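You operate a simulated robot arm through the tools that you are given. There is no shell and no other tool. Be economical: measure what you need, move in short steps, check, and stop when the job is done.

You run a simulated robot arm. Do the job below in one go: nothing can be reset, and whatever is moved stays where it is left.

Task
Fetch the green spacer block and set it in the inside of the former blue check tray. Shut the desk cupboard door. Open the former bench drawer, take the yellow spacer block and put it in the inside of the former bench drawer, then shut the drawer. Do these in any order. Set down upright: green spacer block, yellow spacer block.

It is judged by the outcome, as a careful person would: the job done as asked, and still so three seconds after it is handed in. It fails if anything else is knocked over, pushed out of place, dropped, spilled or broken.

Robot
A 6-joint arm with a two-finger gripper on a trunk, on a base that drives. Base frame: it is fixed to the floor where the robot stands at the start and does not move with it; the origin is under the middle of the robot, x ahead of it, y to its left, z up. Lengths are in m, angles in rad, forces in N, time in s.
Its first joint turns from -2.897 to 2.897 rad. Places, roughly: desk cupboard door [-4.5, -1.5, 0.5]; former bench drawer [-1.6, -0.1, 0.8]; inside of the former bench drawer [-1.6, 0, 0.7]; inside of the former blue check tray (27x23 cm) [-2, -0.06, 0.9]; yellow spacer block [-5.5, -1.75, 1]. Payload 3.43 kg.
Tool frame: the origin (TCP) lies between the finger pads and is the grasp point; the fingertips stand 0.02 m ahead of it; z points along the fingers, y is the line along which they close. Largest opening 0.19 m; the body of the gripper starts 0.248 m behind the TCP.
Orientation is that of the tool frame in the base frame, as [roll, pitch, yaw] about the fixed x, y, z axes, in that order (R = Rz(yaw) Ry(pitch) Rx(roll)). With the fingers straight down and closing along the base's y, the tool's x points along the base's -x, its y along +y and its z along -z.

Tools
- The arm moves only by the tool step_arm. Its argument "increments" is a list of rows, each a list of 7 numbers: the shift along the base's x, y, z in m, then the turn, a rotation vector about the base's x, y, z in rad, then the opening in per cent of the stroke, from 0 (shut) to 100 (fully open). In form: [[x, y, z, ax, ay, az, hand], ...]. A call has 1 to 20 rows; each row shifts and turns the commanded pose from where the row before left it. Rows are played at 5 a second. More than 0.05 m and 0.15 rad between two rows, or a gripper value outside its range, and nothing of the call is played. A pose out of reach is approached as far as the arm can. The call stops where the force on the tool passes 40 N (or 10 N more than at its start, if that is more) or the arm is blocked; 0.2 s more then pass. The fingers move at their own pace (about 0.045 m/s each) and stop on an object; they squeeze with about 26 N. The grip force told is the motor's: it shows also when the fingers shut on nothing. Time passes only in rows, and 0.2 s behind the last, so rows that do not move let the fingers close. The reply holds the time, the measured pose of the TCP, the force on the tool along the base axes, the opening and the grip force, in the units named above and with some noise, with the torque about the TCP (base axes, N m) and any sound that the robot's microphone picked up.
- Cameras (640 x 400 px; columns grow to the right, rows downward): "scene" is now at [-0.059, 0.126, 1.2661]; the picture's right is [-1.00, 0.01, -0.00], its down [0.01, 0.82, -0.57] and it looks along [-0.01, -0.57, -0.82] (base axes); focal length 214 px, centre (320, 200). "wrist" rides on the gripper at [0.07, -0.008, -0.288] in the tool frame; the picture's right is [0.12, 0.99, 0.00], its down [-0.96, 0.12, -0.25] and it looks along [-0.25, 0.03, 0.97] (tool axes); focal length 261 px, centre (320, 200). There is no depth. A picture from a camera that has moved, and an enlarged one, comes with that camera's place and axes in the base frame and with its lens.
- grab_frame(camera): a new picture of that camera. The clock stands still meanwhile.
- slide_trunk(by): slides the trunk up (or, below 0, down) by that many m; the arm and the scene camera ride with it, the base frame stays. It gives what a move gives, with no picture.
- roll_base(legs): drives the robot by 1 to 6 legs, each [ahead, turn to the left] in m and rad, along the robot's own axes; the way and the turn of a leg run together, so that a leg with both is an arc; at most 1.5 m and 3.142 rad a leg. The arm and the cameras ride along, it lands a little off, and it stops where it bumps. It gives what a move gives.
- head_to(pan, tilt): turns the head with the scene camera to pan (to the left, within 2.705 rad either way) and tilt (down, from -0.506 to 1.204), counted from straight ahead of the robot. It gives what a move gives.
- inspect(camera, box): a new picture of the part [left, top, right, bottom] of that camera's present view, enlarged. The clock stands still meanwhile.
- sign_off(): hands the job in; it is judged then, once.

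Go step by step. Nothing tells you exact positions but the pictures and the camera data: compare them with the known pose of the tool, close in by small moves and look again before you grip or let go. The budget is 165 turns and 112 pictures, counting those below and the enlarged ones. Unless the task says otherwise, let go and move clear before handing in, and close with one line.

The tools are called after "Request:" as name(argument=value, ...) on one line, values as JSON. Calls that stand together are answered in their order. step_arm: Moves the arm, as the interface text tells. Its arguments: {"type":"object","properties":{"increments":{"type":"array","items":{"type":"array","items":{"type":"number"}}}},"required":["increments"]} The other tools are called the same way: slide_trunk (by) slides the trunk up or down; roll_base (legs) drives the base; head_to (pan, tilt) turns the head that bears the scene camera; grab_frame (camera) takes a picture; inspect (camera, box) takes an enlarged picture of a part of a camera's view; sign_off () hands the job in.

At the start:

```text
t: 0.0
ee_pos: [-0.6344, -0.3402, 1.1053]
tcp_rot: [3.141, 0.0, -3.141]
force: [0.2, -0.2, 0.2]
wrist_torque: [-0.04, 0.02, -0.01]
grip_width: 0.1899
grip_force: 0.1
trunk travel left (down, up): [-0.1, 0.14]
robot x, y, heading: [-0.0016, 0.0045, -0.001]
head pan, tilt: [-1.581, 0.96]
```

scene: 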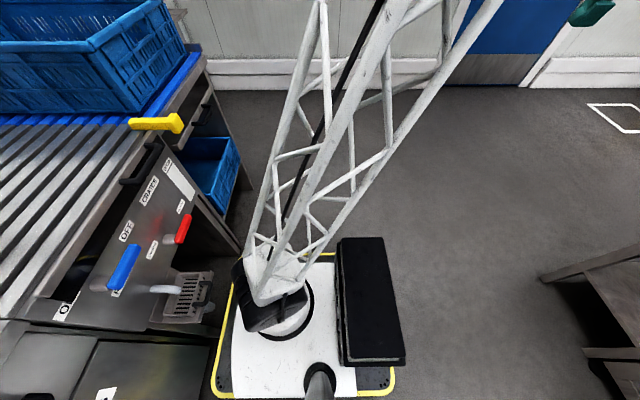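
wrist: 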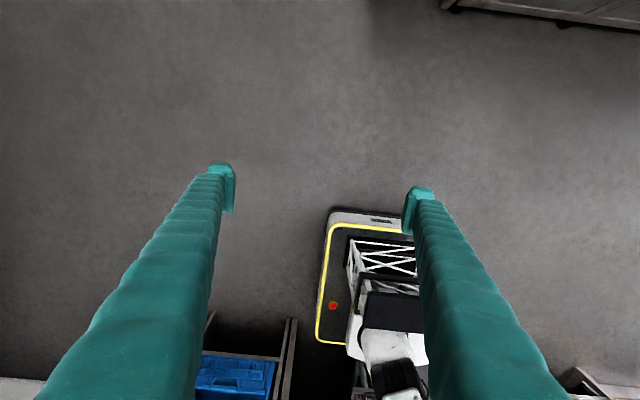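

I see a conveyor/line desk to the robot's left-front and open floor behind it. I'll turn the head to look backwards, where the bench and cupboard should be.

Request:
head_to(pan=-2.6, tilt=0.45)

Request:
grab_frame(camera="scene")

Request:
head_to(pan=2.7, tilt=0.45)

Request:
grab_frame(camera="scene")

```text
t: 1.3
ee_pos: [-0.6348, -0.341, 1.1069]
tcp_rot: [-3.141, 0.0, 3.141]
force: [-0.6, 0.9, -1.0]
wrist_torque: [-0.01, -0.02, -0.03]
grip_width: 0.1901
grip_force: 0.0
trunk travel left (down, up): [-0.1, 0.14]
robot x, y, heading: [0.0011, -0.0008, 0.003]
head pan, tilt: [-2.601, 0.45]
```

```text
109 pictures are left
camera scene: at [-0.137, 0.1507, 1.3087], right [-0.52, 0.86, 0.0], down [0.37, 0.22, -0.9], along [-0.77, -0.46, -0.44], focal length 214 px, centre (320, 200)
```

scene: 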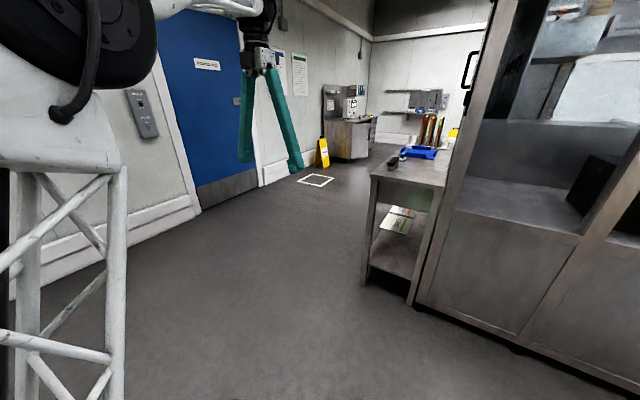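

```text
t: 5.4
ee_pos: [-0.6347, -0.3397, 1.1065]
tcp_rot: [3.14, -0.001, 3.141]
force: [0.3, -0.7, -0.4]
wrist_torque: [-0.02, -0.02, 0.01]
grip_width: 0.1898
grip_force: 0.1
trunk travel left (down, up): [-0.1, 0.14]
robot x, y, heading: [-0.0003, -0.0037, -0.002]
head pan, tilt: [2.7, 0.45]
```

```text
108 pictures are left
camera scene: at [-0.1413, 0.2374, 1.3088], right [0.43, 0.9, 0.0], down [0.39, -0.19, -0.9], along [-0.81, 0.39, -0.44], focal length 214 px, centre (320, 200)
```

scene: 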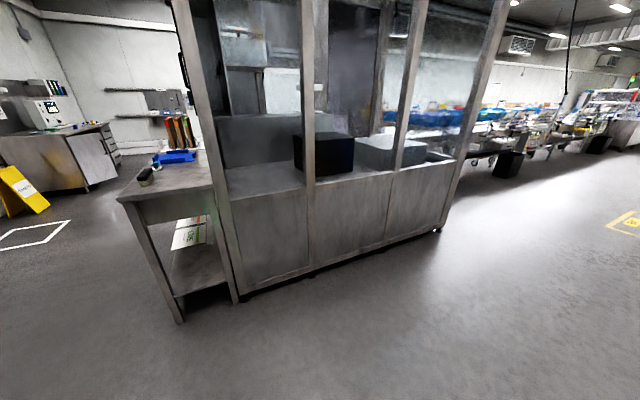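

The former bench (with blue tray) is behind-right, and the desk with the cupboard is in the far corner. I'll zoom in on both.

Request:
inspect(camera="scene", box=[0, 60, 220, 220])

Request:
head_to(pan=-2.7, tilt=0.35)

Request:
inspect(camera="scene", box=[240, 100, 480, 260])

```text
2.50 times, centred on (110, 140) of scene
camera zoom: at [-0.1413, 0.2374, 1.3088], right [0.43, 0.9, 0.0], down [0.39, -0.19, -0.9], along [-0.81, 0.39, -0.44], focal length 536 px, centre (845, 350)
```

zoom: 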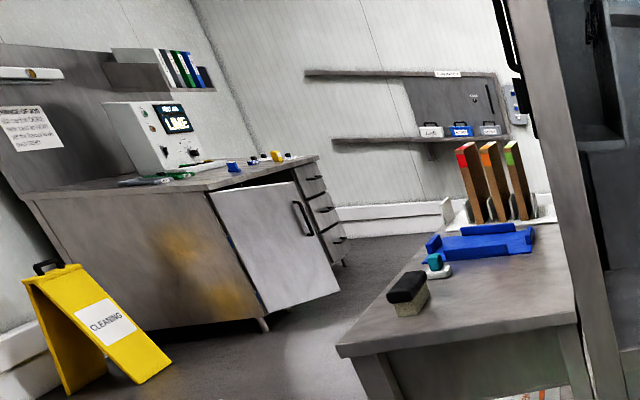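

```text
t: 9.6
ee_pos: [-0.6361, -0.3386, 1.1064]
tcp_rot: [3.141, 0.002, -3.141]
force: [-0.4, -0.3, -0.2]
wrist_torque: [0.0, 0.0, 0.03]
grip_width: 0.19
grip_force: 0.0
trunk travel left (down, up): [-0.1, 0.14]
robot x, y, heading: [-0.0002, 0.0042, -0.004]
head pan, tilt: [-2.7, 0.351]
```

```text
2.50 times, centred on (360, 180) of scene
camera zoom: at [-0.1424, 0.1583, 1.318], right [-0.43, 0.9, 0.0], down [0.31, 0.15, -0.94], along [-0.85, -0.4, -0.34], focal length 536 px, centre (220, 250)
```

zoom: 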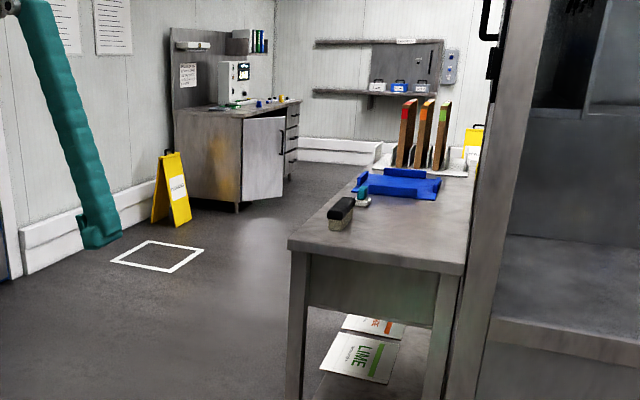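

The aisle runs along y≈-1 between the bench (front face y≈-0.19) and the wall (y≈-2.3), and I need a closer look at everything. I'll reverse into the aisle with the arm trailing clear.

Request:
roll_base(legs=[[-0.3, 0], [0, 0.9], [-1.25, 0], [0, -0.9]])

Request:
head_to(pan=-2.5, tilt=0.4)

Request:
grab_frame(camera="scene")

Request:
head_to(pan=2.4, tilt=0.4)

Request:
grab_frame(camera="scene")

```text
t: 22.4
ee_pos: [-1.7065, -1.3345, 1.1053]
tcp_rot: [-3.141, 0.001, -3.125]
force: [0.3, 0.5, 0.4]
wrist_torque: [-0.03, -0.02, 0.0]
grip_width: 0.1898
grip_force: 0.1
trunk travel left (down, up): [-0.1, 0.14]
robot x, y, heading: [-1.0797, -0.985, 0.015]
head pan, tilt: [-2.7, 0.351]
```

```text
t: 23.2
ee_pos: [-1.7078, -1.3348, 1.1055]
tcp_rot: [-3.141, -0.002, -3.126]
force: [0.3, 0.3, -0.8]
wrist_torque: [0.0, -0.01, -0.02]
grip_width: 0.19
grip_force: 0.1
trunk travel left (down, up): [-0.1, 0.14]
robot x, y, heading: [-1.0715, -0.9834, 0.012]
head pan, tilt: [-2.499, 0.4]
```

```text
105 pictures are left
camera scene: at [-1.2114, -0.8447, 1.3135], right [-0.61, 0.79, 0.0], down [0.31, 0.24, -0.92], along [-0.73, -0.56, -0.39], focal length 214 px, centre (320, 200)
```

scene: 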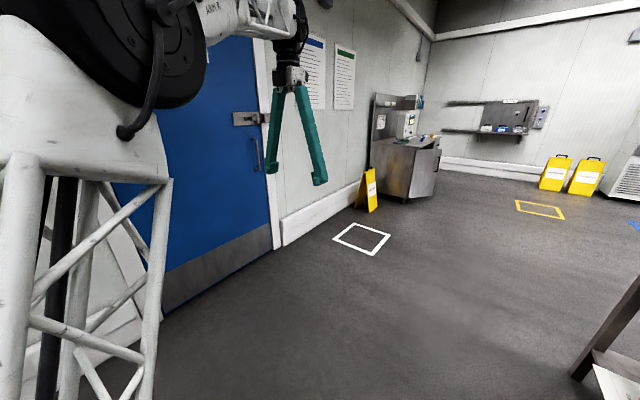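

```text
t: 27.0
ee_pos: [-1.7071, -1.3343, 1.1061]
tcp_rot: [3.141, 0.0, -3.127]
force: [-0.4, -0.4, -0.5]
wrist_torque: [0.02, 0.02, 0.02]
grip_width: 0.19
grip_force: 0.1
trunk travel left (down, up): [-0.1, 0.14]
robot x, y, heading: [-1.0761, -0.9891, 0.019]
head pan, tilt: [2.4, 0.4]
```

```text
104 pictures are left
camera scene: at [-1.2073, -0.7266, 1.3135], right [0.66, 0.75, 0.0], down [0.29, -0.26, -0.92], along [-0.69, 0.61, -0.39], focal length 214 px, centre (320, 200)
```

scene: 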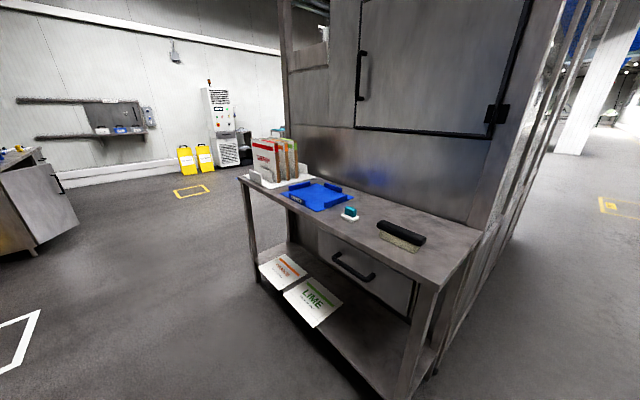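

The drawer with its bar handle faces the aisle under the bench top. I'll go look at the desk closer, and zoom on the bench.

Request:
inspect(camera="scene", box=[230, 130, 450, 330])

Request:
roll_base(legs=[[-1.4, 0]])

Request:
head_to(pan=-2.65, tilt=0.4)

Request:
inspect(camera="scene", box=[180, 50, 500, 250])

```text
2.00 times, centred on (340, 230) of scene
camera zoom: at [-1.2073, -0.7266, 1.3135], right [0.66, 0.75, 0.0], down [0.29, -0.26, -0.92], along [-0.69, 0.61, -0.39], focal length 429 px, centre (280, 140)
```

zoom: 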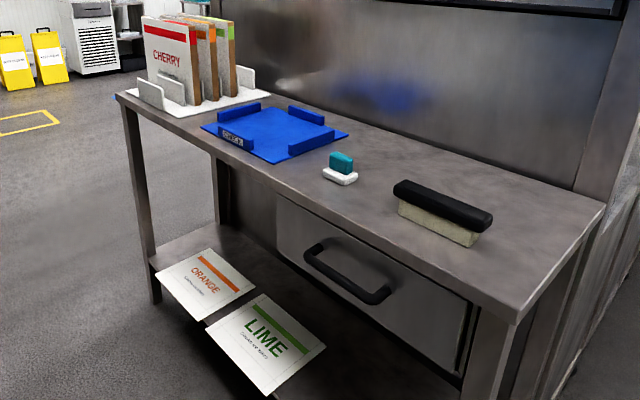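

```text
t: 34.0
ee_pos: [-3.1054, -1.3567, 1.1064]
tcp_rot: [3.14, 0.001, -3.126]
force: [0.1, -0.2, -0.4]
wrist_torque: [0.01, -0.03, 0.0]
grip_width: 0.1899
grip_force: 0.1
trunk travel left (down, up): [-0.1, 0.14]
robot x, y, heading: [-2.4746, -1.0017, 0.015]
head pan, tilt: [2.4, 0.4]
```

```text
t: 38.0
ee_pos: [-3.1045, -1.3574, 1.1069]
tcp_rot: [-3.14, 0.0, -3.127]
force: [0.2, 0.3, -1.2]
wrist_torque: [0.0, 0.0, -0.02]
grip_width: 0.1899
grip_force: 0.1
trunk travel left (down, up): [-0.1, 0.14]
robot x, y, heading: [-2.4774, -1.0094, 0.014]
head pan, tilt: [-2.649, 0.4]
```

```text
2.00 times, centred on (340, 150) of scene
camera zoom: at [-2.6168, -0.8549, 1.3134], right [-0.49, 0.87, 0.0], down [0.34, 0.19, -0.92], along [-0.8, -0.45, -0.39], focal length 429 px, centre (280, 300)
```

zoom: 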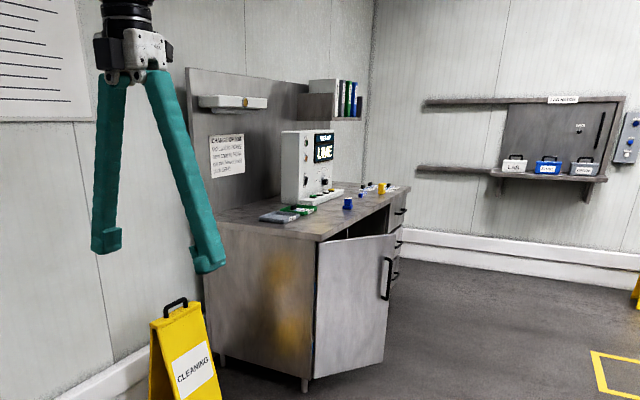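

The desk has several small items; the cupboard door stands ajar, hinged at the near side. I'll reverse closer.

Request:
roll_base(legs=[[-0.2, 0], [0, -0.15], [-0.6, 0], [0, 0.15], [-0.4, 0]])

Request:
head_to(pan=-2.4, tilt=0.5)

Request:
grab_frame(camera="scene")

```text
t: 46.0
ee_pos: [-4.2981, -1.2881, 1.1061]
tcp_rot: [-3.14, 0.001, -3.124]
force: [-0.2, 0.1, -0.4]
wrist_torque: [-0.03, 0.0, -0.01]
grip_width: 0.1899
grip_force: 0.1
trunk travel left (down, up): [-0.1, 0.14]
robot x, y, heading: [-3.6698, -0.9377, 0.022]
head pan, tilt: [-2.649, 0.4]
```

```text
t: 46.7
ee_pos: [-4.2992, -1.2883, 1.1065]
tcp_rot: [-3.141, 0.0, -3.126]
force: [-1.0, -0.7, 0.8]
wrist_torque: [0.02, 0.03, 0.0]
grip_width: 0.19
grip_force: 0.1
trunk travel left (down, up): [-0.1, 0.14]
robot x, y, heading: [-3.6696, -0.9365, 0.017]
head pan, tilt: [-2.4, 0.499]
```

```text
101 pictures are left
camera scene: at [-3.7966, -0.8024, 1.3043], right [-0.69, 0.73, 0.0], down [0.35, 0.33, -0.88], along [-0.64, -0.6, -0.48], focal length 214 px, centre (320, 200)
```

scene: 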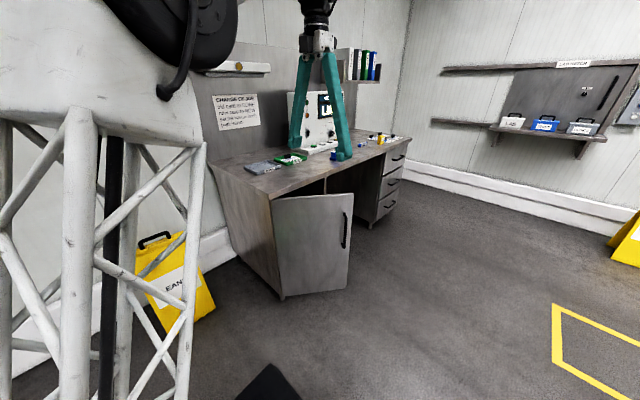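

Request:
inspect(camera="scene", box=[200, 80, 424, 220])

Request:
grab_frame(camera="wrist")

```text
2.86 times, centred on (312, 150) of scene
camera zoom: at [-3.7966, -0.8024, 1.3043], right [-0.69, 0.73, 0.0], down [0.35, 0.33, -0.88], along [-0.64, -0.6, -0.48], focal length 613 px, centre (343, 343)
```

zoom: 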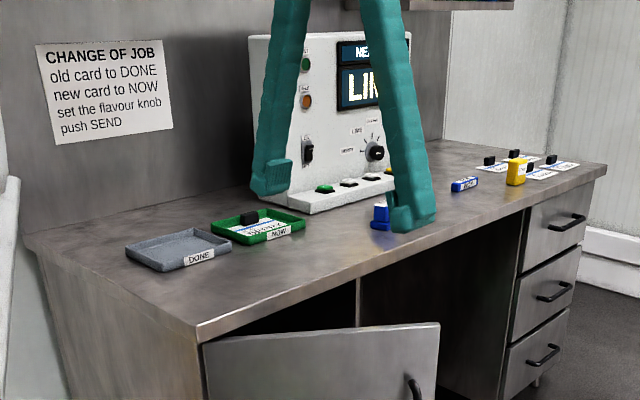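

```text
99 pictures are left
camera wrist: at [-4.3674, -1.2975, 1.3931], right [-0.14, 0.99, 0.0], down [0.96, 0.13, 0.25], along [0.25, 0.03, -0.97], focal length 261 px, centre (320, 200)
```

wrist: 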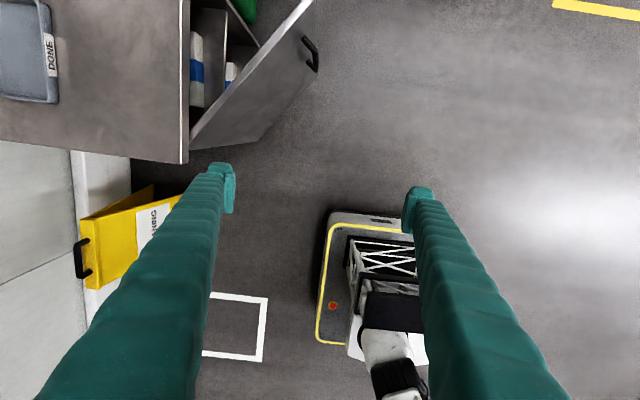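

The wrist view shows something green inside the open cupboard — perhaps the green block. I'll drive past the door and look in from the other side.

Request:
roll_base(legs=[[-0.3, -0.1], [-0.4, 0], [-0.4, 0.1]])

Request:
head_to(pan=-1.35, tilt=0.75)

Request:
grab_frame(camera="scene")

Request:
grab_frame(camera="wrist")

```text
t: 53.0
ee_pos: [-5.3937, -1.2333, 1.1043]
tcp_rot: [3.139, 0.0, -3.122]
force: [0.3, 0.5, -0.6]
wrist_torque: [0.0, 0.03, -0.01]
grip_width: 0.19
grip_force: 0.0
trunk travel left (down, up): [-0.1, 0.14]
robot x, y, heading: [-4.7648, -0.8835, 0.017]
head pan, tilt: [-2.4, 0.499]
```

```text
t: 54.3
ee_pos: [-5.3938, -1.233, 1.1056]
tcp_rot: [3.14, -0.001, -3.123]
force: [-0.4, -0.3, -0.1]
wrist_torque: [0.03, -0.04, -0.02]
grip_width: 0.1899
grip_force: 0.2
trunk travel left (down, up): [-0.1, 0.14]
robot x, y, heading: [-4.7677, -0.8788, 0.019]
head pan, tilt: [-1.349, 0.75]
```

```text
98 pictures are left
camera scene: at [-4.8075, -0.765, 1.2824], right [-0.97, -0.24, 0.0], down [-0.16, 0.66, -0.73], along [0.17, -0.71, -0.68], focal length 214 px, centre (320, 200)
```

scene: 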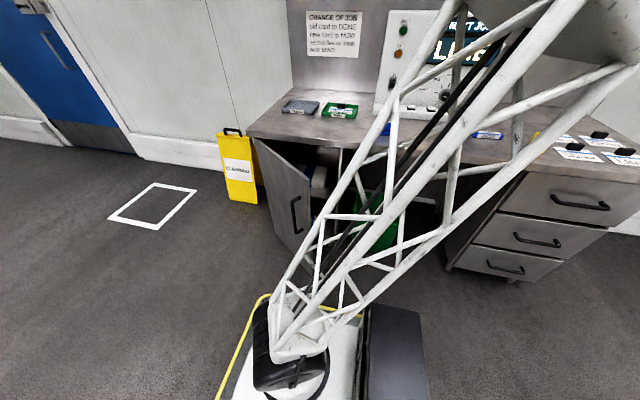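

```text
97 pictures are left
camera wrist: at [-5.4634, -1.2428, 1.3932], right [-0.14, 0.99, 0.0], down [0.96, 0.13, 0.25], along [0.25, 0.03, -0.97], focal length 261 px, centre (320, 200)
```

wrist: 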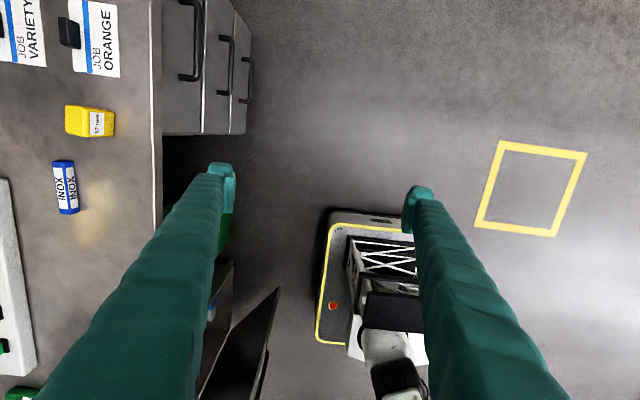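

Yellow block with a label sits on the desk near (-5.55,-1.75). The green thing under the desk looks like a bin; let me zoom on these.

Request:
inspect(camera="scene", box=[240, 110, 480, 260])

Request:
inspect(camera="wrist", box=[0, 60, 240, 240])

```text
2.67 times, centred on (360, 185) of scene
camera zoom: at [-4.8075, -0.765, 1.2824], right [-0.97, -0.24, 0.0], down [-0.16, 0.66, -0.73], along [0.17, -0.71, -0.68], focal length 572 px, centre (213, 240)
```

zoom: 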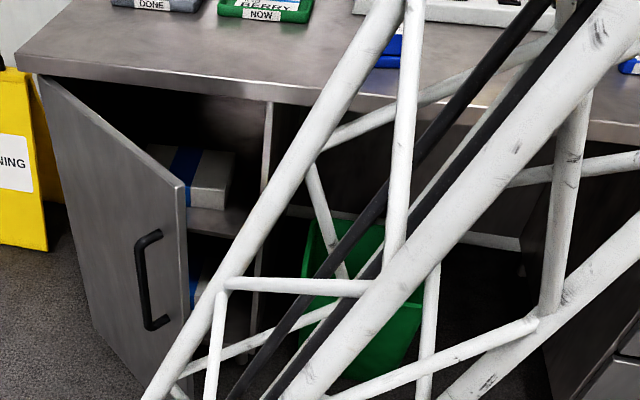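

```text
2.22 times, centred on (120, 150) of wrist
camera zoom: at [-5.4634, -1.2428, 1.3932], right [-0.14, 0.99, 0.0], down [0.96, 0.13, 0.25], along [0.25, 0.03, -0.97], focal length 579 px, centre (764, 311)
```

zoom: 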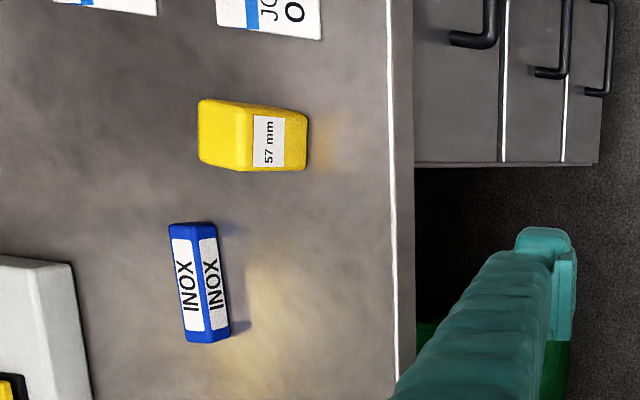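

The yellow "57 mm" block is at about (-5.42,-1.66) on the desk (top ≈0.87). I'll do the door first: swing the shut gripper across, in front of the door.

Request:
step_arm(increments=[[0.04, 0.004, 0, 0, 0, 0, 50], [0.045, 0.004, 0, 0, 0, 0, 0], [0.045, 0.004, 0, 0, 0, 0, 0], [0.045, 0.004, 0, 0, 0, 0, 0], [0.045, 0.004, 0, 0, 0, 0, 0], [0.045, 0.004, 0, 0, 0, 0, 0], [0.045, 0.004, 0, 0, 0, 0, 0], [0.045, 0.004, 0, 0, 0, 0, 0], [0.045, 0.004, 0, 0, 0, 0, 0], [0.045, 0.004, 0, 0, 0, 0, 0], [0.045, 0, 0, 0, 0, 0, 0], [0.045, 0, 0, 0, 0, 0, 0], [0.045, 0, 0, 0, 0, 0, 0], [0.045, 0, 0, 0, 0, 0, 0], [0.045, 0, 0, 0, 0, 0, 0], [0.045, 0, 0, 0, 0, 0, 0], [0.045, 0, 0, 0, 0, 0, 0], [0.045, 0, 0, 0, 0, 0, 0]])

Request:
grab_frame(camera="wrist")

Request:
grab_frame(camera="scene")

```text
t: 58.1
ee_pos: [-4.5853, -1.2103, 1.0911]
tcp_rot: [3.1, -0.015, -3.132]
force: [1.4, 0.4, -0.6]
wrist_torque: [-0.13, 0.35, 0.01]
grip_width: 0.0
grip_force: 26.3
trunk travel left (down, up): [-0.1, 0.14]
robot x, y, heading: [-4.7656, -0.8805, 0.024]
head pan, tilt: [-1.349, 0.75]
```

```text
94 pictures are left
camera wrist: at [-4.6496, -1.2309, 1.3787], right [-0.13, 0.99, 0.04], down [0.96, 0.11, 0.24], along [0.23, 0.07, -0.97], focal length 261 px, centre (320, 200)
```

wrist: 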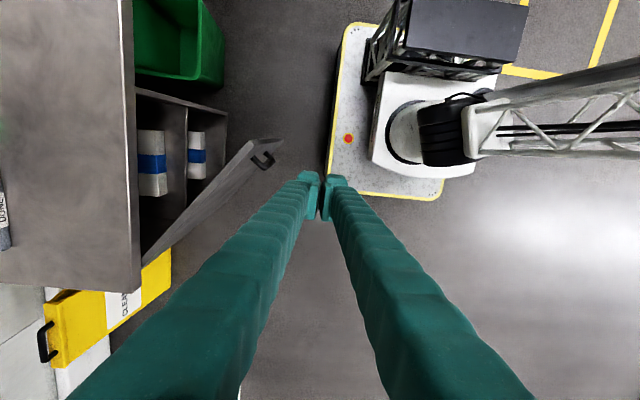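

```text
93 pictures are left
camera scene: at [-4.9042, -0.7131, 1.282], right [-0.35, 0.94, 0.0], down [0.64, 0.24, -0.73], along [-0.68, -0.25, -0.69], focal length 214 px, centre (320, 200)
```

scene: 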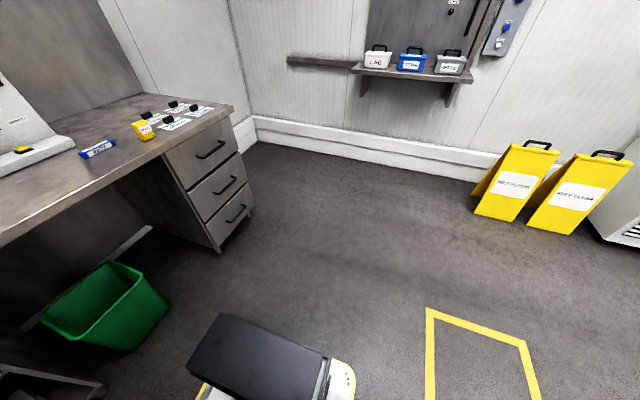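

The arm is cramped here because the robot is too near the door. I'll back up to x≈-5.2 and turn to face the desk, so both the door and yellow block are in comfortable reach.

Request:
roll_base(legs=[[-0.45, 0], [0, -1.6]])

Request:
grab_frame(camera="scene")

```text
t: 64.9
ee_pos: [-5.5436, -1.0605, 1.0915]
tcp_rot: [3.1, -0.015, 1.554]
force: [-0.6, -0.6, 0.5]
wrist_torque: [0.01, -0.01, 0.04]
grip_width: 0.0
grip_force: 25.8
trunk travel left (down, up): [-0.1, 0.14]
robot x, y, heading: [-5.209, -0.8886, -1.585]
head pan, tilt: [-1.349, 0.75]
```

```text
92 pictures are left
camera scene: at [-5.0394, -0.7565, 1.2838], right [0.93, 0.37, 0.0], down [0.25, -0.62, -0.74], along [-0.28, 0.69, -0.67], focal length 214 px, centre (320, 200)
```

scene: 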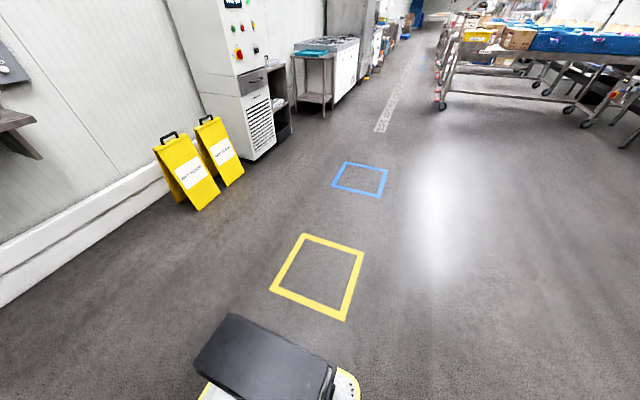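

Now facing the desk with the gripper closing along x. I'll extend the arm forward and look.

Request:
step_arm(increments=[[0.02, -0.03, 0.015, 0.04, 0, 0, 0], [0.03, -0.03, 0, 0, 0, 0, 0], [0.03, -0.03, 0, 0, 0, 0, 0], [0.03, -0.03, 0, 0, 0, 0, 0], [0.03, -0.03, 0, 0, 0, 0, 0], [0.04, -0.02, 0, 0, 0, 0, 0], [0.04, -0.02, 0, 0, 0, 0, 0], [0.04, -0.02, 0, 0, 0, 0, 0], [0.04, -0.02, 0, 0, 0, 0, 0], [0.04, 0, 0, 0, 0, 0, 0], [0.04, 0, 0, 0, 0, 0, 0], [0.04, 0, 0, 0, 0, 0, 0], [0.04, 0, 0, 0, 0, 0, 0], [0.04, 0, 0, 0, 0, 0, 0], [0.04, 0, 0, 0, 0, 0, 0], [0.04, 0, 0, 0, 0, 0, 0], [0.04, 0, 0, 0, 0, 0, 0]])

Request:
grab_frame(camera="wrist")

Request:
grab_frame(camera="scene")

```text
t: 68.5
ee_pos: [-4.9249, -1.2884, 1.1095]
tcp_rot: [3.095, -0.052, 1.553]
force: [-0.9, 0.8, 0.8]
wrist_torque: [-0.02, -0.12, -0.02]
grip_width: 0.0002
grip_force: 26.0
trunk travel left (down, up): [-0.1, 0.14]
robot x, y, heading: [-5.2129, -0.8905, -1.59]
head pan, tilt: [-1.349, 0.75]
```

```text
91 pictures are left
camera wrist: at [-4.9441, -1.2319, 1.3988], right [0.99, 0.1, 0.05], down [0.09, -0.98, 0.2], along [0.07, -0.2, -0.98], focal length 261 px, centre (320, 200)
```

wrist: 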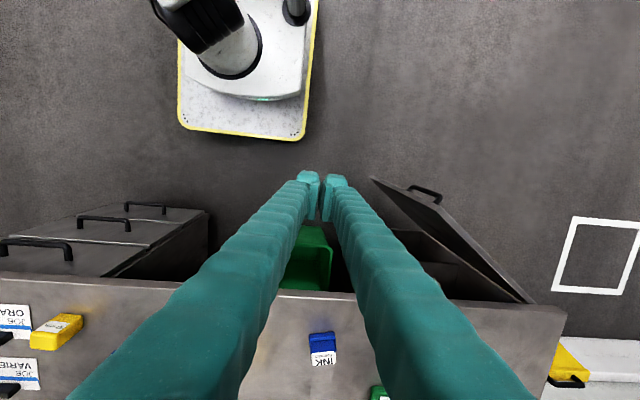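

```text
90 pictures are left
camera scene: at [-5.0924, -0.8254, 1.2855], right [0.1, 0.99, 0.0], down [0.65, -0.07, -0.76], along [-0.75, 0.08, -0.65], focal length 214 px, centre (320, 200)
```

scene: 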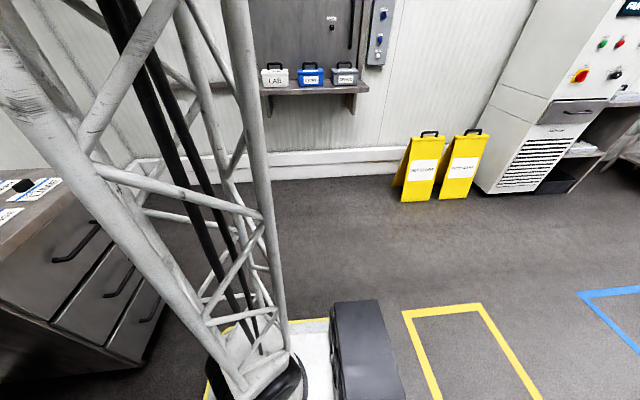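

Door: hinge edge ≈(-4.37,-1.55), free edge ≈(-4.63,-1.34), top ≈0.85. I'll go to its outer side, tilt the fingers toward the desk, and descend.

Request:
step_arm(increments=[[0.045, 0.01, -0.01, -0.1, 0.05, 0, 0], [0.045, 0.01, -0.01, -0.1, 0, 0, 0], [0.045, 0.01, -0.01, -0.1, 0, 0, 0], [0.045, 0.01, -0.02, -0.1, 0, 0, 0], [0.045, 0.01, -0.02, -0.1, 0, 0, 0], [0.045, 0.01, -0.02, -0.1, 0, 0, 0], [0.045, 0.01, -0.02, -0.05, 0, 0, 0], [0.045, 0, -0.02, 0, 0, 0, 0], [0.045, 0, -0.02, 0, 0, 0, 0]])

Request:
grab_frame(camera="wrist")

```text
refused: row 4 steps farther than a row can; nothing moved
```

```text
89 pictures are left
camera wrist: at [-4.9441, -1.2319, 1.3988], right [0.99, 0.1, 0.05], down [0.09, -0.98, 0.2], along [0.07, -0.2, -0.98], focal length 261 px, centre (320, 200)
```

wrist: 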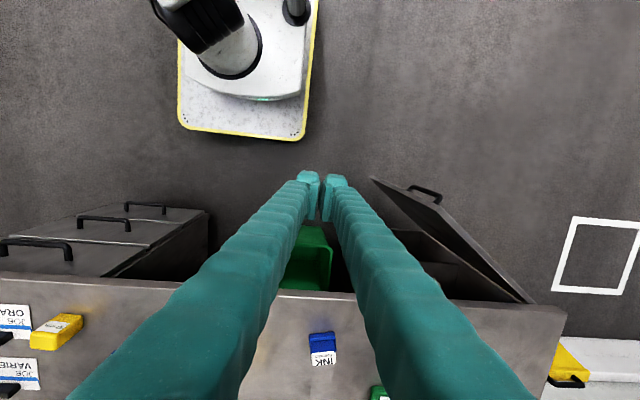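

A row was too long; I'll use shorter steps.

Request:
step_arm(increments=[[0.04, 0.01, -0.01, -0.1, 0.05, 0, 0], [0.04, 0.01, -0.01, -0.1, 0, 0, 0], [0.04, 0.01, -0.01, -0.1, 0, 0, 0], [0.04, 0.01, -0.015, -0.1, 0, 0, 0], [0.04, 0.01, -0.015, -0.1, 0, 0, 0], [0.04, 0.01, -0.015, -0.1, 0, 0, 0], [0.04, 0.01, -0.015, -0.05, 0, 0, 0], [0.04, 0, -0.02, 0, 0, 0, 0], [0.04, 0, -0.02, 0, 0, 0, 0], [0.04, 0, -0.02, 0, 0, 0, 0]])

Request:
grab_frame(camera="wrist")

```text
t: 70.8
ee_pos: [-4.5677, -1.2181, 1.0566]
tcp_rot: [2.96, 0.593, 1.451]
force: [-0.1, 0.2, 0.7]
wrist_torque: [0.0, -0.13, 0.11]
grip_width: 0.0
grip_force: 26.1
trunk travel left (down, up): [-0.1, 0.14]
robot x, y, heading: [-5.2106, -0.8906, -1.586]
head pan, tilt: [-1.349, 0.75]
stopped in row 10: the arm was blocked; the commanded pose is now the measured one
```

```text
88 pictures are left
camera wrist: at [-4.6004, -0.9961, 1.2499], right [0.99, 0.08, 0.08], down [-0.01, -0.65, 0.76], along [0.11, -0.75, -0.65], focal length 261 px, centre (320, 200)
```

wrist: 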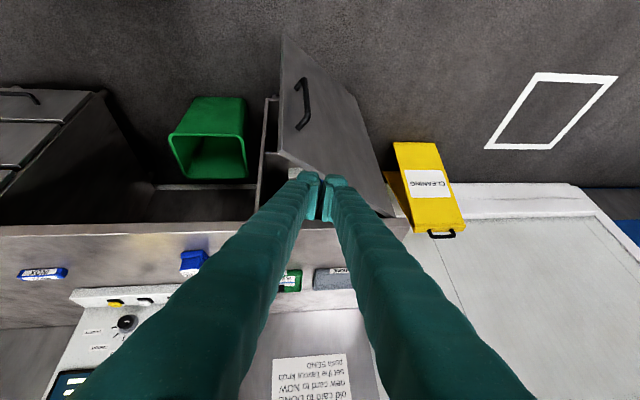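

The arm met a limit, but the door's outer face is right ahead below. I'll descend straight down.

Request:
step_arm(increments=[[0.01, 0, -0.03, 0, 0, 0, 0], [0.01, 0, -0.03, 0, 0, 0, 0], [0.01, 0, -0.03, 0, 0, 0, 0], [0.01, 0, -0.03, 0, 0, 0, 0], [0.01, 0, -0.03, 0, 0, 0, 0], [0, 0, -0.03, 0, 0, 0, 0], [0, 0, -0.03, 0, 0, 0, 0], [0, 0, -0.03, 0, 0, 0, 0]])

```text
t: 72.6
ee_pos: [-4.5149, -1.2172, 0.8145]
tcp_rot: [2.964, 0.594, 1.453]
force: [-1.0, 1.1, 0.4]
wrist_torque: [0.04, -0.04, 0.01]
grip_width: 0.0001
grip_force: 26.4
trunk travel left (down, up): [-0.1, 0.14]
robot x, y, heading: [-5.209, -0.8884, -1.585]
head pan, tilt: [-1.349, 0.75]
```

Request:
step_arm(increments=[[0, -0.03, -0.03, 0, 0, 0, 0], [0, -0.03, -0.03, 0, 0, 0, 0], [0, -0.04, -0.01, 0, 0, 0, 0], [0, -0.03, 0, 0, 0, 0, 0], [0, -0.03, 0, 0, 0, 0, 0], [0, -0.02, 0, 0, 0, 0, 0], [0, -0.02, 0, 0, 0, 0, 0], [0, -0.02, 0, 0, 0, 0, 0], [0, -0.02, 0, 0, 0, 0, 0], [0, -0.02, 0, 0, 0, 0, 0], [0, -0.02, 0, 0, 0, 0, 0], [0, -0.02, 0, 0, 0, 0, 0]])

Request:
grab_frame(camera="wrist")

```text
t: 75.2
ee_pos: [-4.5163, -1.5177, 0.7445]
tcp_rot: [2.96, 0.593, 1.452]
force: [0.0, -0.3, -0.3]
wrist_torque: [-0.01, 0.0, 0.01]
grip_width: 0.0
grip_force: 26.4
trunk travel left (down, up): [-0.1, 0.14]
robot x, y, heading: [-5.2104, -0.8909, -1.588]
head pan, tilt: [-1.349, 0.75]
```

```text
87 pictures are left
camera wrist: at [-4.5488, -1.2963, 0.9383], right [0.99, 0.08, 0.08], down [-0.01, -0.65, 0.76], along [0.11, -0.75, -0.65], focal length 261 px, centre (320, 200)
```

wrist: 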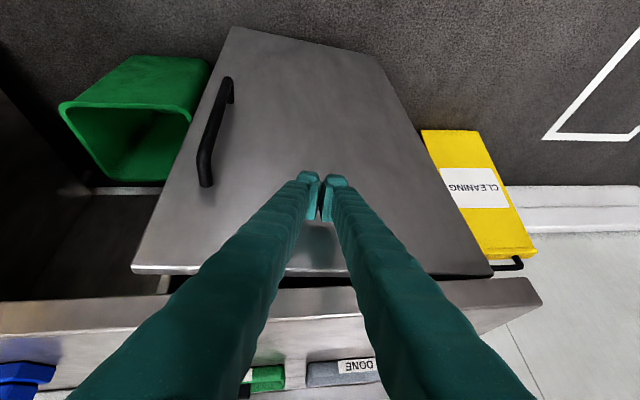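

The door is nearly shut; keep pushing until resistance.

Request:
step_arm(increments=[[0, -0.015, 0, 0, 0, 0, 0], [0, -0.015, 0, 0, 0, 0, 0], [0, -0.015, 0, 0, 0, 0, 0], [0, -0.015, 0, 0, 0, 0, 0], [0, -0.015, 0, 0, 0, 0, 0], [0, -0.015, 0, 0, 0, 0, 0]])

Request:
grab_frame(camera="wrist")

```text
t: 76.1
ee_pos: [-4.5137, -1.5644, 0.7423]
tcp_rot: [2.964, 0.589, 1.452]
force: [1.3, 4.4, 0.9]
wrist_torque: [-0.02, -0.05, 0.07]
grip_width: 0.0
grip_force: 26.3
trunk travel left (down, up): [-0.1, 0.14]
robot x, y, heading: [-5.2092, -0.888, -1.583]
head pan, tilt: [-1.349, 0.75]
stopped in row 4: the force on the tool passed its limit at 55 N (the readings are from after the stop); the commanded pose is now the measured one
```

```text
86 pictures are left
camera wrist: at [-4.5473, -1.3433, 0.938], right [0.99, 0.08, 0.08], down [-0.01, -0.66, 0.75], along [0.11, -0.75, -0.65], focal length 261 px, centre (320, 200)
```

wrist: 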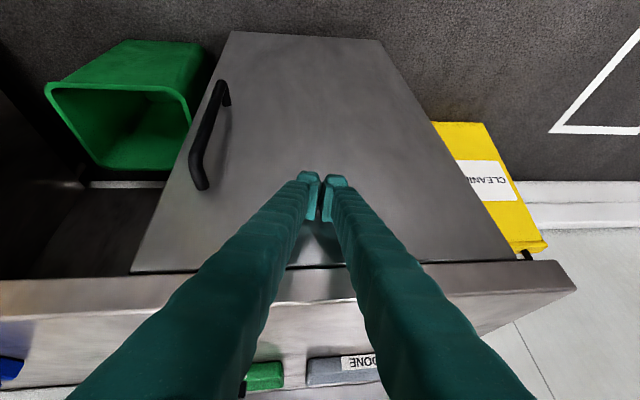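

The door is shut. Retreat, straighten the tool, and move over toward the yellow block.

Request:
step_arm(increments=[[0, 0.045, 0, 0, 0, 0, 0], [0, 0.045, 0.01, 0, 0, 0, 0], [0, 0.035, 0.03, 0, 0, 0, 0], [0, 0.035, 0.03, 0, 0, 0, 0], [0, 0.035, 0.03, 0, 0, 0, 0], [0, 0.025, 0.04, 0, 0, 0, 0], [0, 0.025, 0.04, 0, 0, 0, 0], [0, 0.02, 0.04, 0, 0, 0, 0], [-0.02, 0, 0.04, 0, 0, 0, 0], [-0.03, 0, 0.035, 0.0, 0.0, 0, 0], [-0.04, 0, 0.025, 0.1, 0.02, 0, 0], [-0.04, 0, 0.02, 0.1, 0.02, 0, 0], [-0.045, 0, 0, 0.1, 0.02, 0, 0], [-0.045, 0, 0, 0.1, 0.02, 0, 0], [-0.045, 0, 0, 0.1, 0.02, 0, 0], [-0.045, 0, 0, 0.1, 0.018, 0, 0], [-0.045, 0, 0, 0, 0, 0, 50], [-0.045, 0, 0, 0, 0, 0, 50], [-0.045, 0, 0, 0, 0, 0, 50], [-0.045, 0, 0, 0, 0, 0, 50]])

Request:
step_arm(increments=[[-0.045, -0.005, 0, 0, 0, 0, 50], [-0.045, -0.005, 0, 0, 0, 0, 50], [-0.045, -0.005, 0, 0, 0, 0, 50], [-0.045, -0.02, 0, 0, 0, 0, 50], [-0.045, -0.02, 0, 0, 0, 0, 50], [-0.04, -0.02, 0, 0, 0, 0, 50], [-0.04, -0.02, 0, 0, 0, 0, 50], [-0.04, -0.02, 0, 0, 0, 0, 50], [-0.03, -0.04, 0, 0, 0, 0, 50], [0, -0.04, 0, 0, 0, 0, 50]])

Request:
grab_frame(camera="wrist")

```text
t: 80.3
ee_pos: [-5.0045, -1.2989, 1.0836]
tcp_rot: [-3.141, 0.002, 1.508]
force: [0.4, -0.7, -0.3]
wrist_torque: [0.12, 0.16, 0.0]
grip_width: 0.0881
grip_force: 0.1
trunk travel left (down, up): [-0.1, 0.14]
robot x, y, heading: [-5.2102, -0.8886, -1.585]
head pan, tilt: [-1.349, 0.75]
```

```text
t: 82.5
ee_pos: [-5.3801, -1.4946, 1.0854]
tcp_rot: [-3.141, 0.003, 1.508]
force: [1.1, 0.8, 1.1]
wrist_torque: [-0.24, 0.03, 0.0]
grip_width: 0.0951
grip_force: 0.0
trunk travel left (down, up): [-0.1, 0.14]
robot x, y, heading: [-5.2095, -0.8911, -1.584]
head pan, tilt: [-1.349, 0.75]
```

```text
85 pictures are left
camera wrist: at [-5.3837, -1.4218, 1.3727], right [1.0, 0.06, 0.0], down [0.05, -0.97, 0.25], along [0.01, -0.25, -0.97], focal length 261 px, centre (320, 200)
```

wrist: 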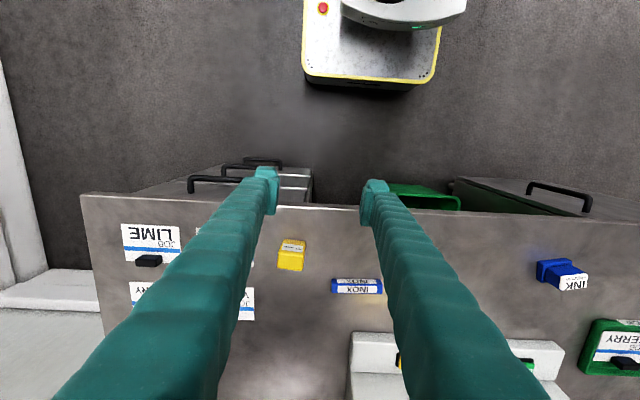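

Yellow block at about (-5.43,-1.66). Move above it.

Request:
step_arm(increments=[[-0.015, -0.04, 0, 0, 0, 0, 50], [-0.015, -0.04, 0, 0, 0, 0, 50], [-0.015, -0.04, 0, 0, 0, 0, 50], [-0.005, -0.04, 0, 0, 0, 0, 50], [0, 0, 0, 0, 0, 0, 50]])

Request:
inspect(camera="wrist", box=[210, 120, 430, 260])

```text
t: 83.7
ee_pos: [-5.4307, -1.6568, 1.0835]
tcp_rot: [3.139, 0.001, 1.508]
force: [-0.1, -1.2, -0.7]
wrist_torque: [0.07, -0.01, 0.0]
grip_width: 0.0951
grip_force: 0.0
trunk travel left (down, up): [-0.1, 0.14]
robot x, y, heading: [-5.2119, -0.8946, -1.583]
head pan, tilt: [-1.349, 0.75]
```

```text
2.86 times, centred on (320, 190) of wrist
camera zoom: at [-5.4339, -1.5851, 1.3701], right [1.0, 0.06, 0.0], down [0.05, -0.97, 0.25], along [0.01, -0.25, -0.97], focal length 745 px, centre (320, 229)
```

zoom: 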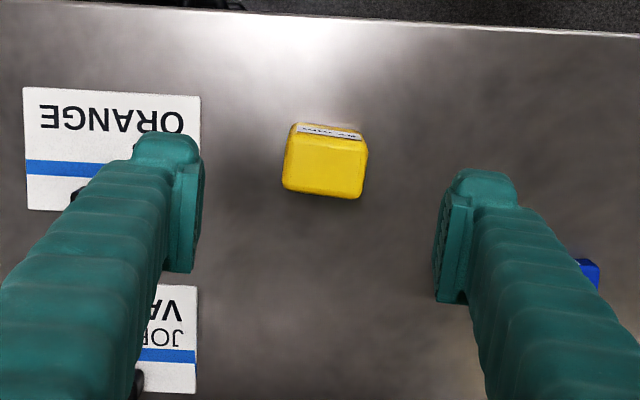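

The block is well centred under the tool and aligned. I'll narrow the opening slightly (to spare the card) and descend.

Request:
step_arm(increments=[[0.002, -0.003, -0.03, 0, 0, 0, 40], [0, 0, -0.03, 0, 0, 0, 40], [0, 0, -0.03, 0, 0, 0, 40], [0, 0, -0.03, 0, 0, 0, 40], [0, 0, -0.03, 0, 0, 0, 40]])

Request:
grab_frame(camera="wrist")

```text
t: 84.9
ee_pos: [-5.4289, -1.6583, 0.9336]
tcp_rot: [3.14, 0.001, 1.508]
force: [0.8, 0.0, -0.3]
wrist_torque: [-0.01, 0.03, 0.02]
grip_width: 0.0761
grip_force: 0.0
trunk travel left (down, up): [-0.1, 0.14]
robot x, y, heading: [-5.2111, -0.891, -1.584]
head pan, tilt: [-1.349, 0.75]
```

```text
83 pictures are left
camera wrist: at [-5.4319, -1.5863, 1.2206], right [1.0, 0.06, 0.0], down [0.05, -0.97, 0.25], along [0.01, -0.25, -0.97], focal length 261 px, centre (320, 200)
```

wrist: 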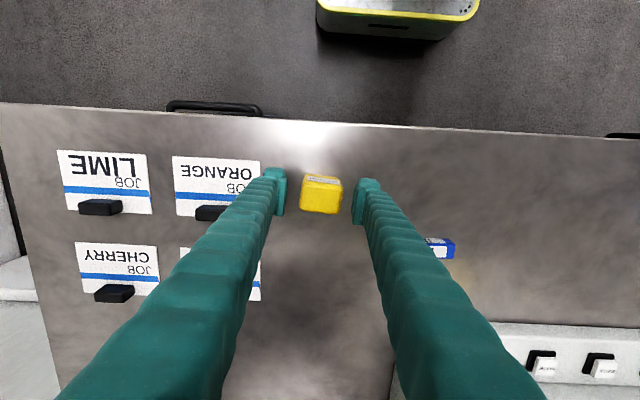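

Request:
step_arm(increments=[[0, 0, -0.015, 0, 0, 0, 40], [0, 0, -0.013, 0, 0, 0, 40], [0, 0, 0, 0, 0, 0, 10], [0, 0, 0, 0, 0, 0, 10], [0, 0, 0, 0, 0, 0, 10], [0, 0, 0, 0, 0, 0, 10]])

Request:
grab_frame(camera="wrist")

```text
t: 86.3
ee_pos: [-5.4286, -1.6572, 0.9048]
tcp_rot: [3.139, 0.003, 1.507]
force: [0.8, -0.5, 1.1]
wrist_torque: [0.02, 0.01, -0.01]
grip_width: 0.0487
grip_force: 26.0
trunk travel left (down, up): [-0.1, 0.14]
robot x, y, heading: [-5.2095, -0.8866, -1.587]
head pan, tilt: [-1.349, 0.75]
```

```text
82 pictures are left
camera wrist: at [-5.4315, -1.5863, 1.1927], right [1.0, 0.06, 0.0], down [0.05, -0.97, 0.25], along [0.01, -0.25, -0.97], focal length 261 px, centre (320, 200)
```

wrist: 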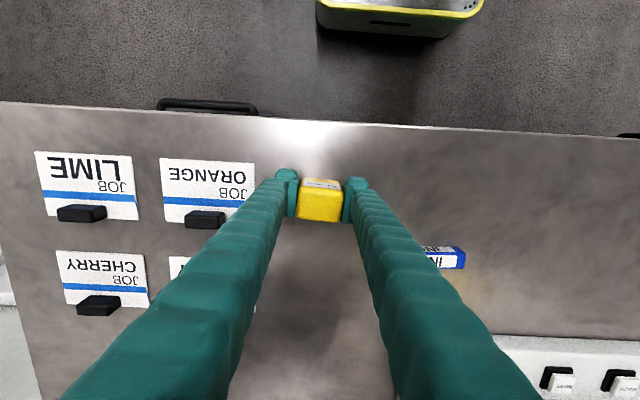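

Gripped (0.049 m). Lift and retract.

Request:
step_arm(increments=[[0, 0, 0.02, 0, 0, 0, 10], [0, 0, 0.04, 0, 0, 0, 10], [0, 0, 0.04, 0, 0, 0, 10], [0, 0, 0.04, 0, 0, 0, 10], [0, 0, 0.04, 0, 0, 0, 10], [0, 0, 0.03, 0, 0, 0, 10], [0, 0.04, 0, 0, 0, 0, 10], [0, 0.04, 0, 0, 0, 0, 10], [0, 0.04, 0, 0, 0, 0, 10], [0, 0.04, 0, 0, 0, 0, 10], [0, 0.04, 0, 0, 0, 0, 10], [0, 0.04, 0, 0, 0, 0, 10], [0, 0.04, 0, 0, 0, 0, 10]])

Request:
grab_frame(camera="wrist")

Request:
grab_frame(camera="scene")

```text
t: 89.1
ee_pos: [-5.4272, -1.3797, 1.1148]
tcp_rot: [3.14, 0.0, 1.508]
force: [0.9, -1.4, 0.4]
wrist_torque: [0.23, -0.12, -0.01]
grip_width: 0.0192
grip_force: 0.1
trunk travel left (down, up): [-0.1, 0.14]
robot x, y, heading: [-5.2094, -0.8949, -1.585]
head pan, tilt: [-1.349, 0.75]
```

```text
81 pictures are left
camera wrist: at [-5.4316, -1.3075, 1.4018], right [1.0, 0.06, 0.0], down [0.05, -0.97, 0.25], along [0.01, -0.25, -0.97], focal length 261 px, centre (320, 200)
```

wrist: 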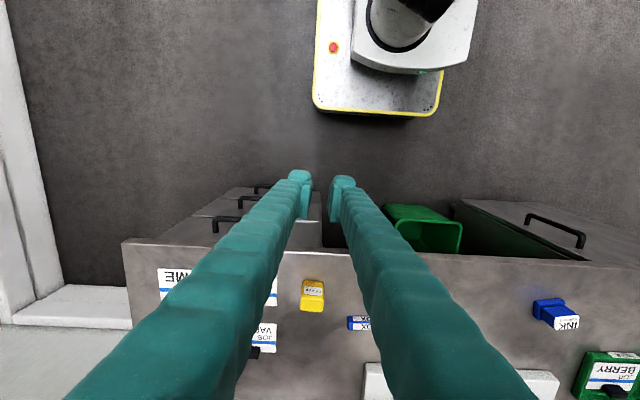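

```text
80 pictures are left
camera scene: at [-5.092, -0.8233, 1.2848], right [0.13, 0.99, 0.0], down [0.66, -0.08, -0.75], along [-0.74, 0.1, -0.66], focal length 214 px, centre (320, 200)
```

scene: 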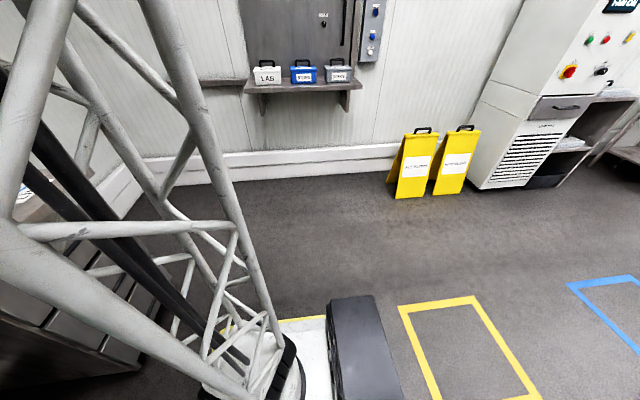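

The block slipped out on lifting (grasped too high) and still stands on the desk. I'll go back over it and grip deeper.

Request:
step_arm(increments=[[0, -0.04, 0, 0, 0, 0, 40], [0, -0.04, 0, 0, 0, 0, 40], [0, -0.04, 0, 0, 0, 0, 40], [0, -0.04, 0, 0, 0, 0, 40], [0, -0.04, 0, 0, 0, 0, 40], [0, -0.04, 0, 0, 0, 0, 40], [0, -0.035, -0.03, 0, 0, 0, 40], [0, 0, -0.04, 0, 0, 0, 40], [0, 0, -0.04, 0, 0, 0, 40], [0, 0, -0.03, 0, 0, 0, 40]])

Request:
inspect(camera="wrist", box=[210, 120, 430, 260])

```text
t: 91.3
ee_pos: [-5.4285, -1.6529, 0.9747]
tcp_rot: [3.139, 0.001, 1.507]
force: [1.2, 0.2, 1.2]
wrist_torque: [-0.02, 0.04, 0.03]
grip_width: 0.076
grip_force: 0.0
trunk travel left (down, up): [-0.1, 0.14]
robot x, y, heading: [-5.2082, -0.8876, -1.589]
head pan, tilt: [-1.349, 0.75]
```

```text
2.86 times, centred on (320, 190) of wrist
camera zoom: at [-5.4317, -1.582, 1.2615], right [1.0, 0.06, 0.0], down [0.05, -0.97, 0.25], along [0.01, -0.25, -0.97], focal length 745 px, centre (320, 229)
```

zoom: 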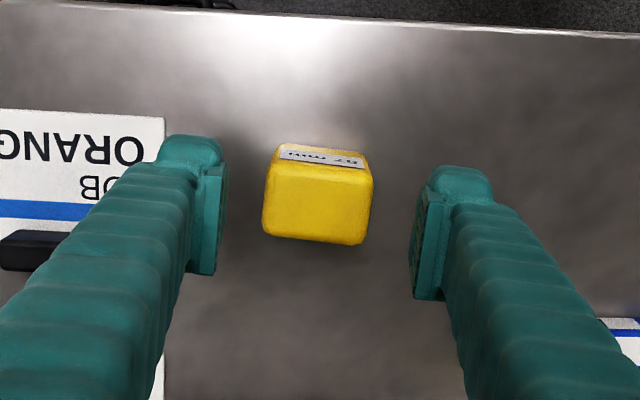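

Now descend slowly to find the desk surface and grip near the base.

Request:
step_arm(increments=[[0, -0.006, -0.03, 0, 0, 0, 40], [0, 0, -0.03, 0, 0, 0, 40], [0, 0, -0.015, 0, 0, 0, 40], [0, 0, -0.01, 0, 0, 0, 40], [0, 0, 0, 0, 0, 0, 40]])

Request:
inspect(camera="wrist", box=[210, 120, 430, 260])

```text
t: 92.5
ee_pos: [-5.4282, -1.6592, 0.8905]
tcp_rot: [3.141, 0.003, 1.509]
force: [0.7, -0.1, -0.8]
wrist_torque: [0.04, 0.01, 0.02]
grip_width: 0.0763
grip_force: 0.0
trunk travel left (down, up): [-0.1, 0.14]
robot x, y, heading: [-5.2102, -0.8901, -1.585]
head pan, tilt: [-1.349, 0.75]
```

```text
2.86 times, centred on (320, 190) of wrist
camera zoom: at [-5.4317, -1.5879, 1.1774], right [1.0, 0.06, 0.0], down [0.05, -0.97, 0.25], along [0.01, -0.25, -0.97], focal length 745 px, centre (320, 229)
```

zoom: 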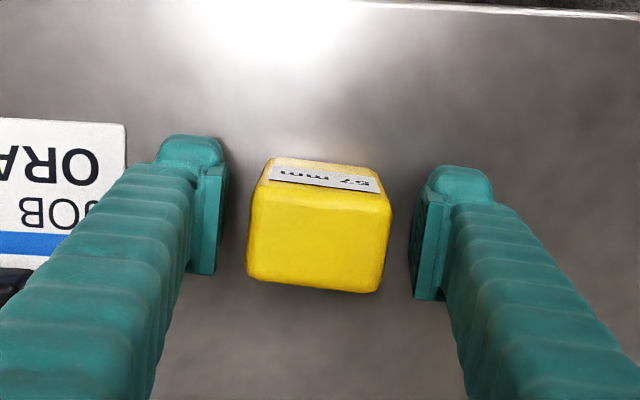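

Request:
step_arm(increments=[[0, 0, -0.004, 0, 0, 0, 40], [0, 0, 0, 0, 0, 0, 0], [0, 0, 0, 0, 0, 0, 0], [0, 0, 0, 0, 0, 0, 0], [0, 0, 0, 0, 0, 0, 0], [0, 0, 0, 0, 0, 0, 0], [0, 0, 0, 0, 0, 0, 0], [0, 0, 0, 0, 0, 0, 0], [0, 0, 0.01, 0, 0, 0, 0], [0, 0, 0.01, 0, 0, 0, 0], [0, 0, 0.01, 0, 0, 0, 0]])

Request:
inspect(camera="wrist", box=[210, 120, 430, 260])

```text
t: 94.9
ee_pos: [-5.4287, -1.6592, 0.9163]
tcp_rot: [3.138, 0.002, 1.508]
force: [-0.1, -0.3, -1.3]
wrist_torque: [0.01, 0.04, 0.01]
grip_width: 0.0491
grip_force: 26.1
trunk travel left (down, up): [-0.1, 0.14]
robot x, y, heading: [-5.2116, -0.8921, -1.584]
head pan, tilt: [-1.349, 0.75]
```

```text
2.86 times, centred on (320, 190) of wrist
camera zoom: at [-5.4322, -1.5879, 1.2038], right [1.0, 0.06, 0.0], down [0.05, -0.97, 0.25], along [0.01, -0.25, -0.97], focal length 745 px, centre (320, 229)
```

zoom: 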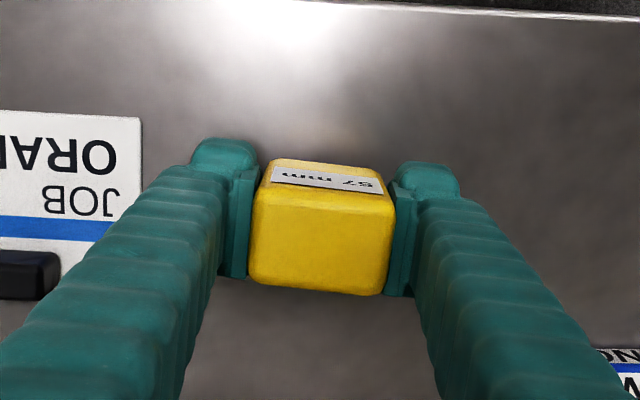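

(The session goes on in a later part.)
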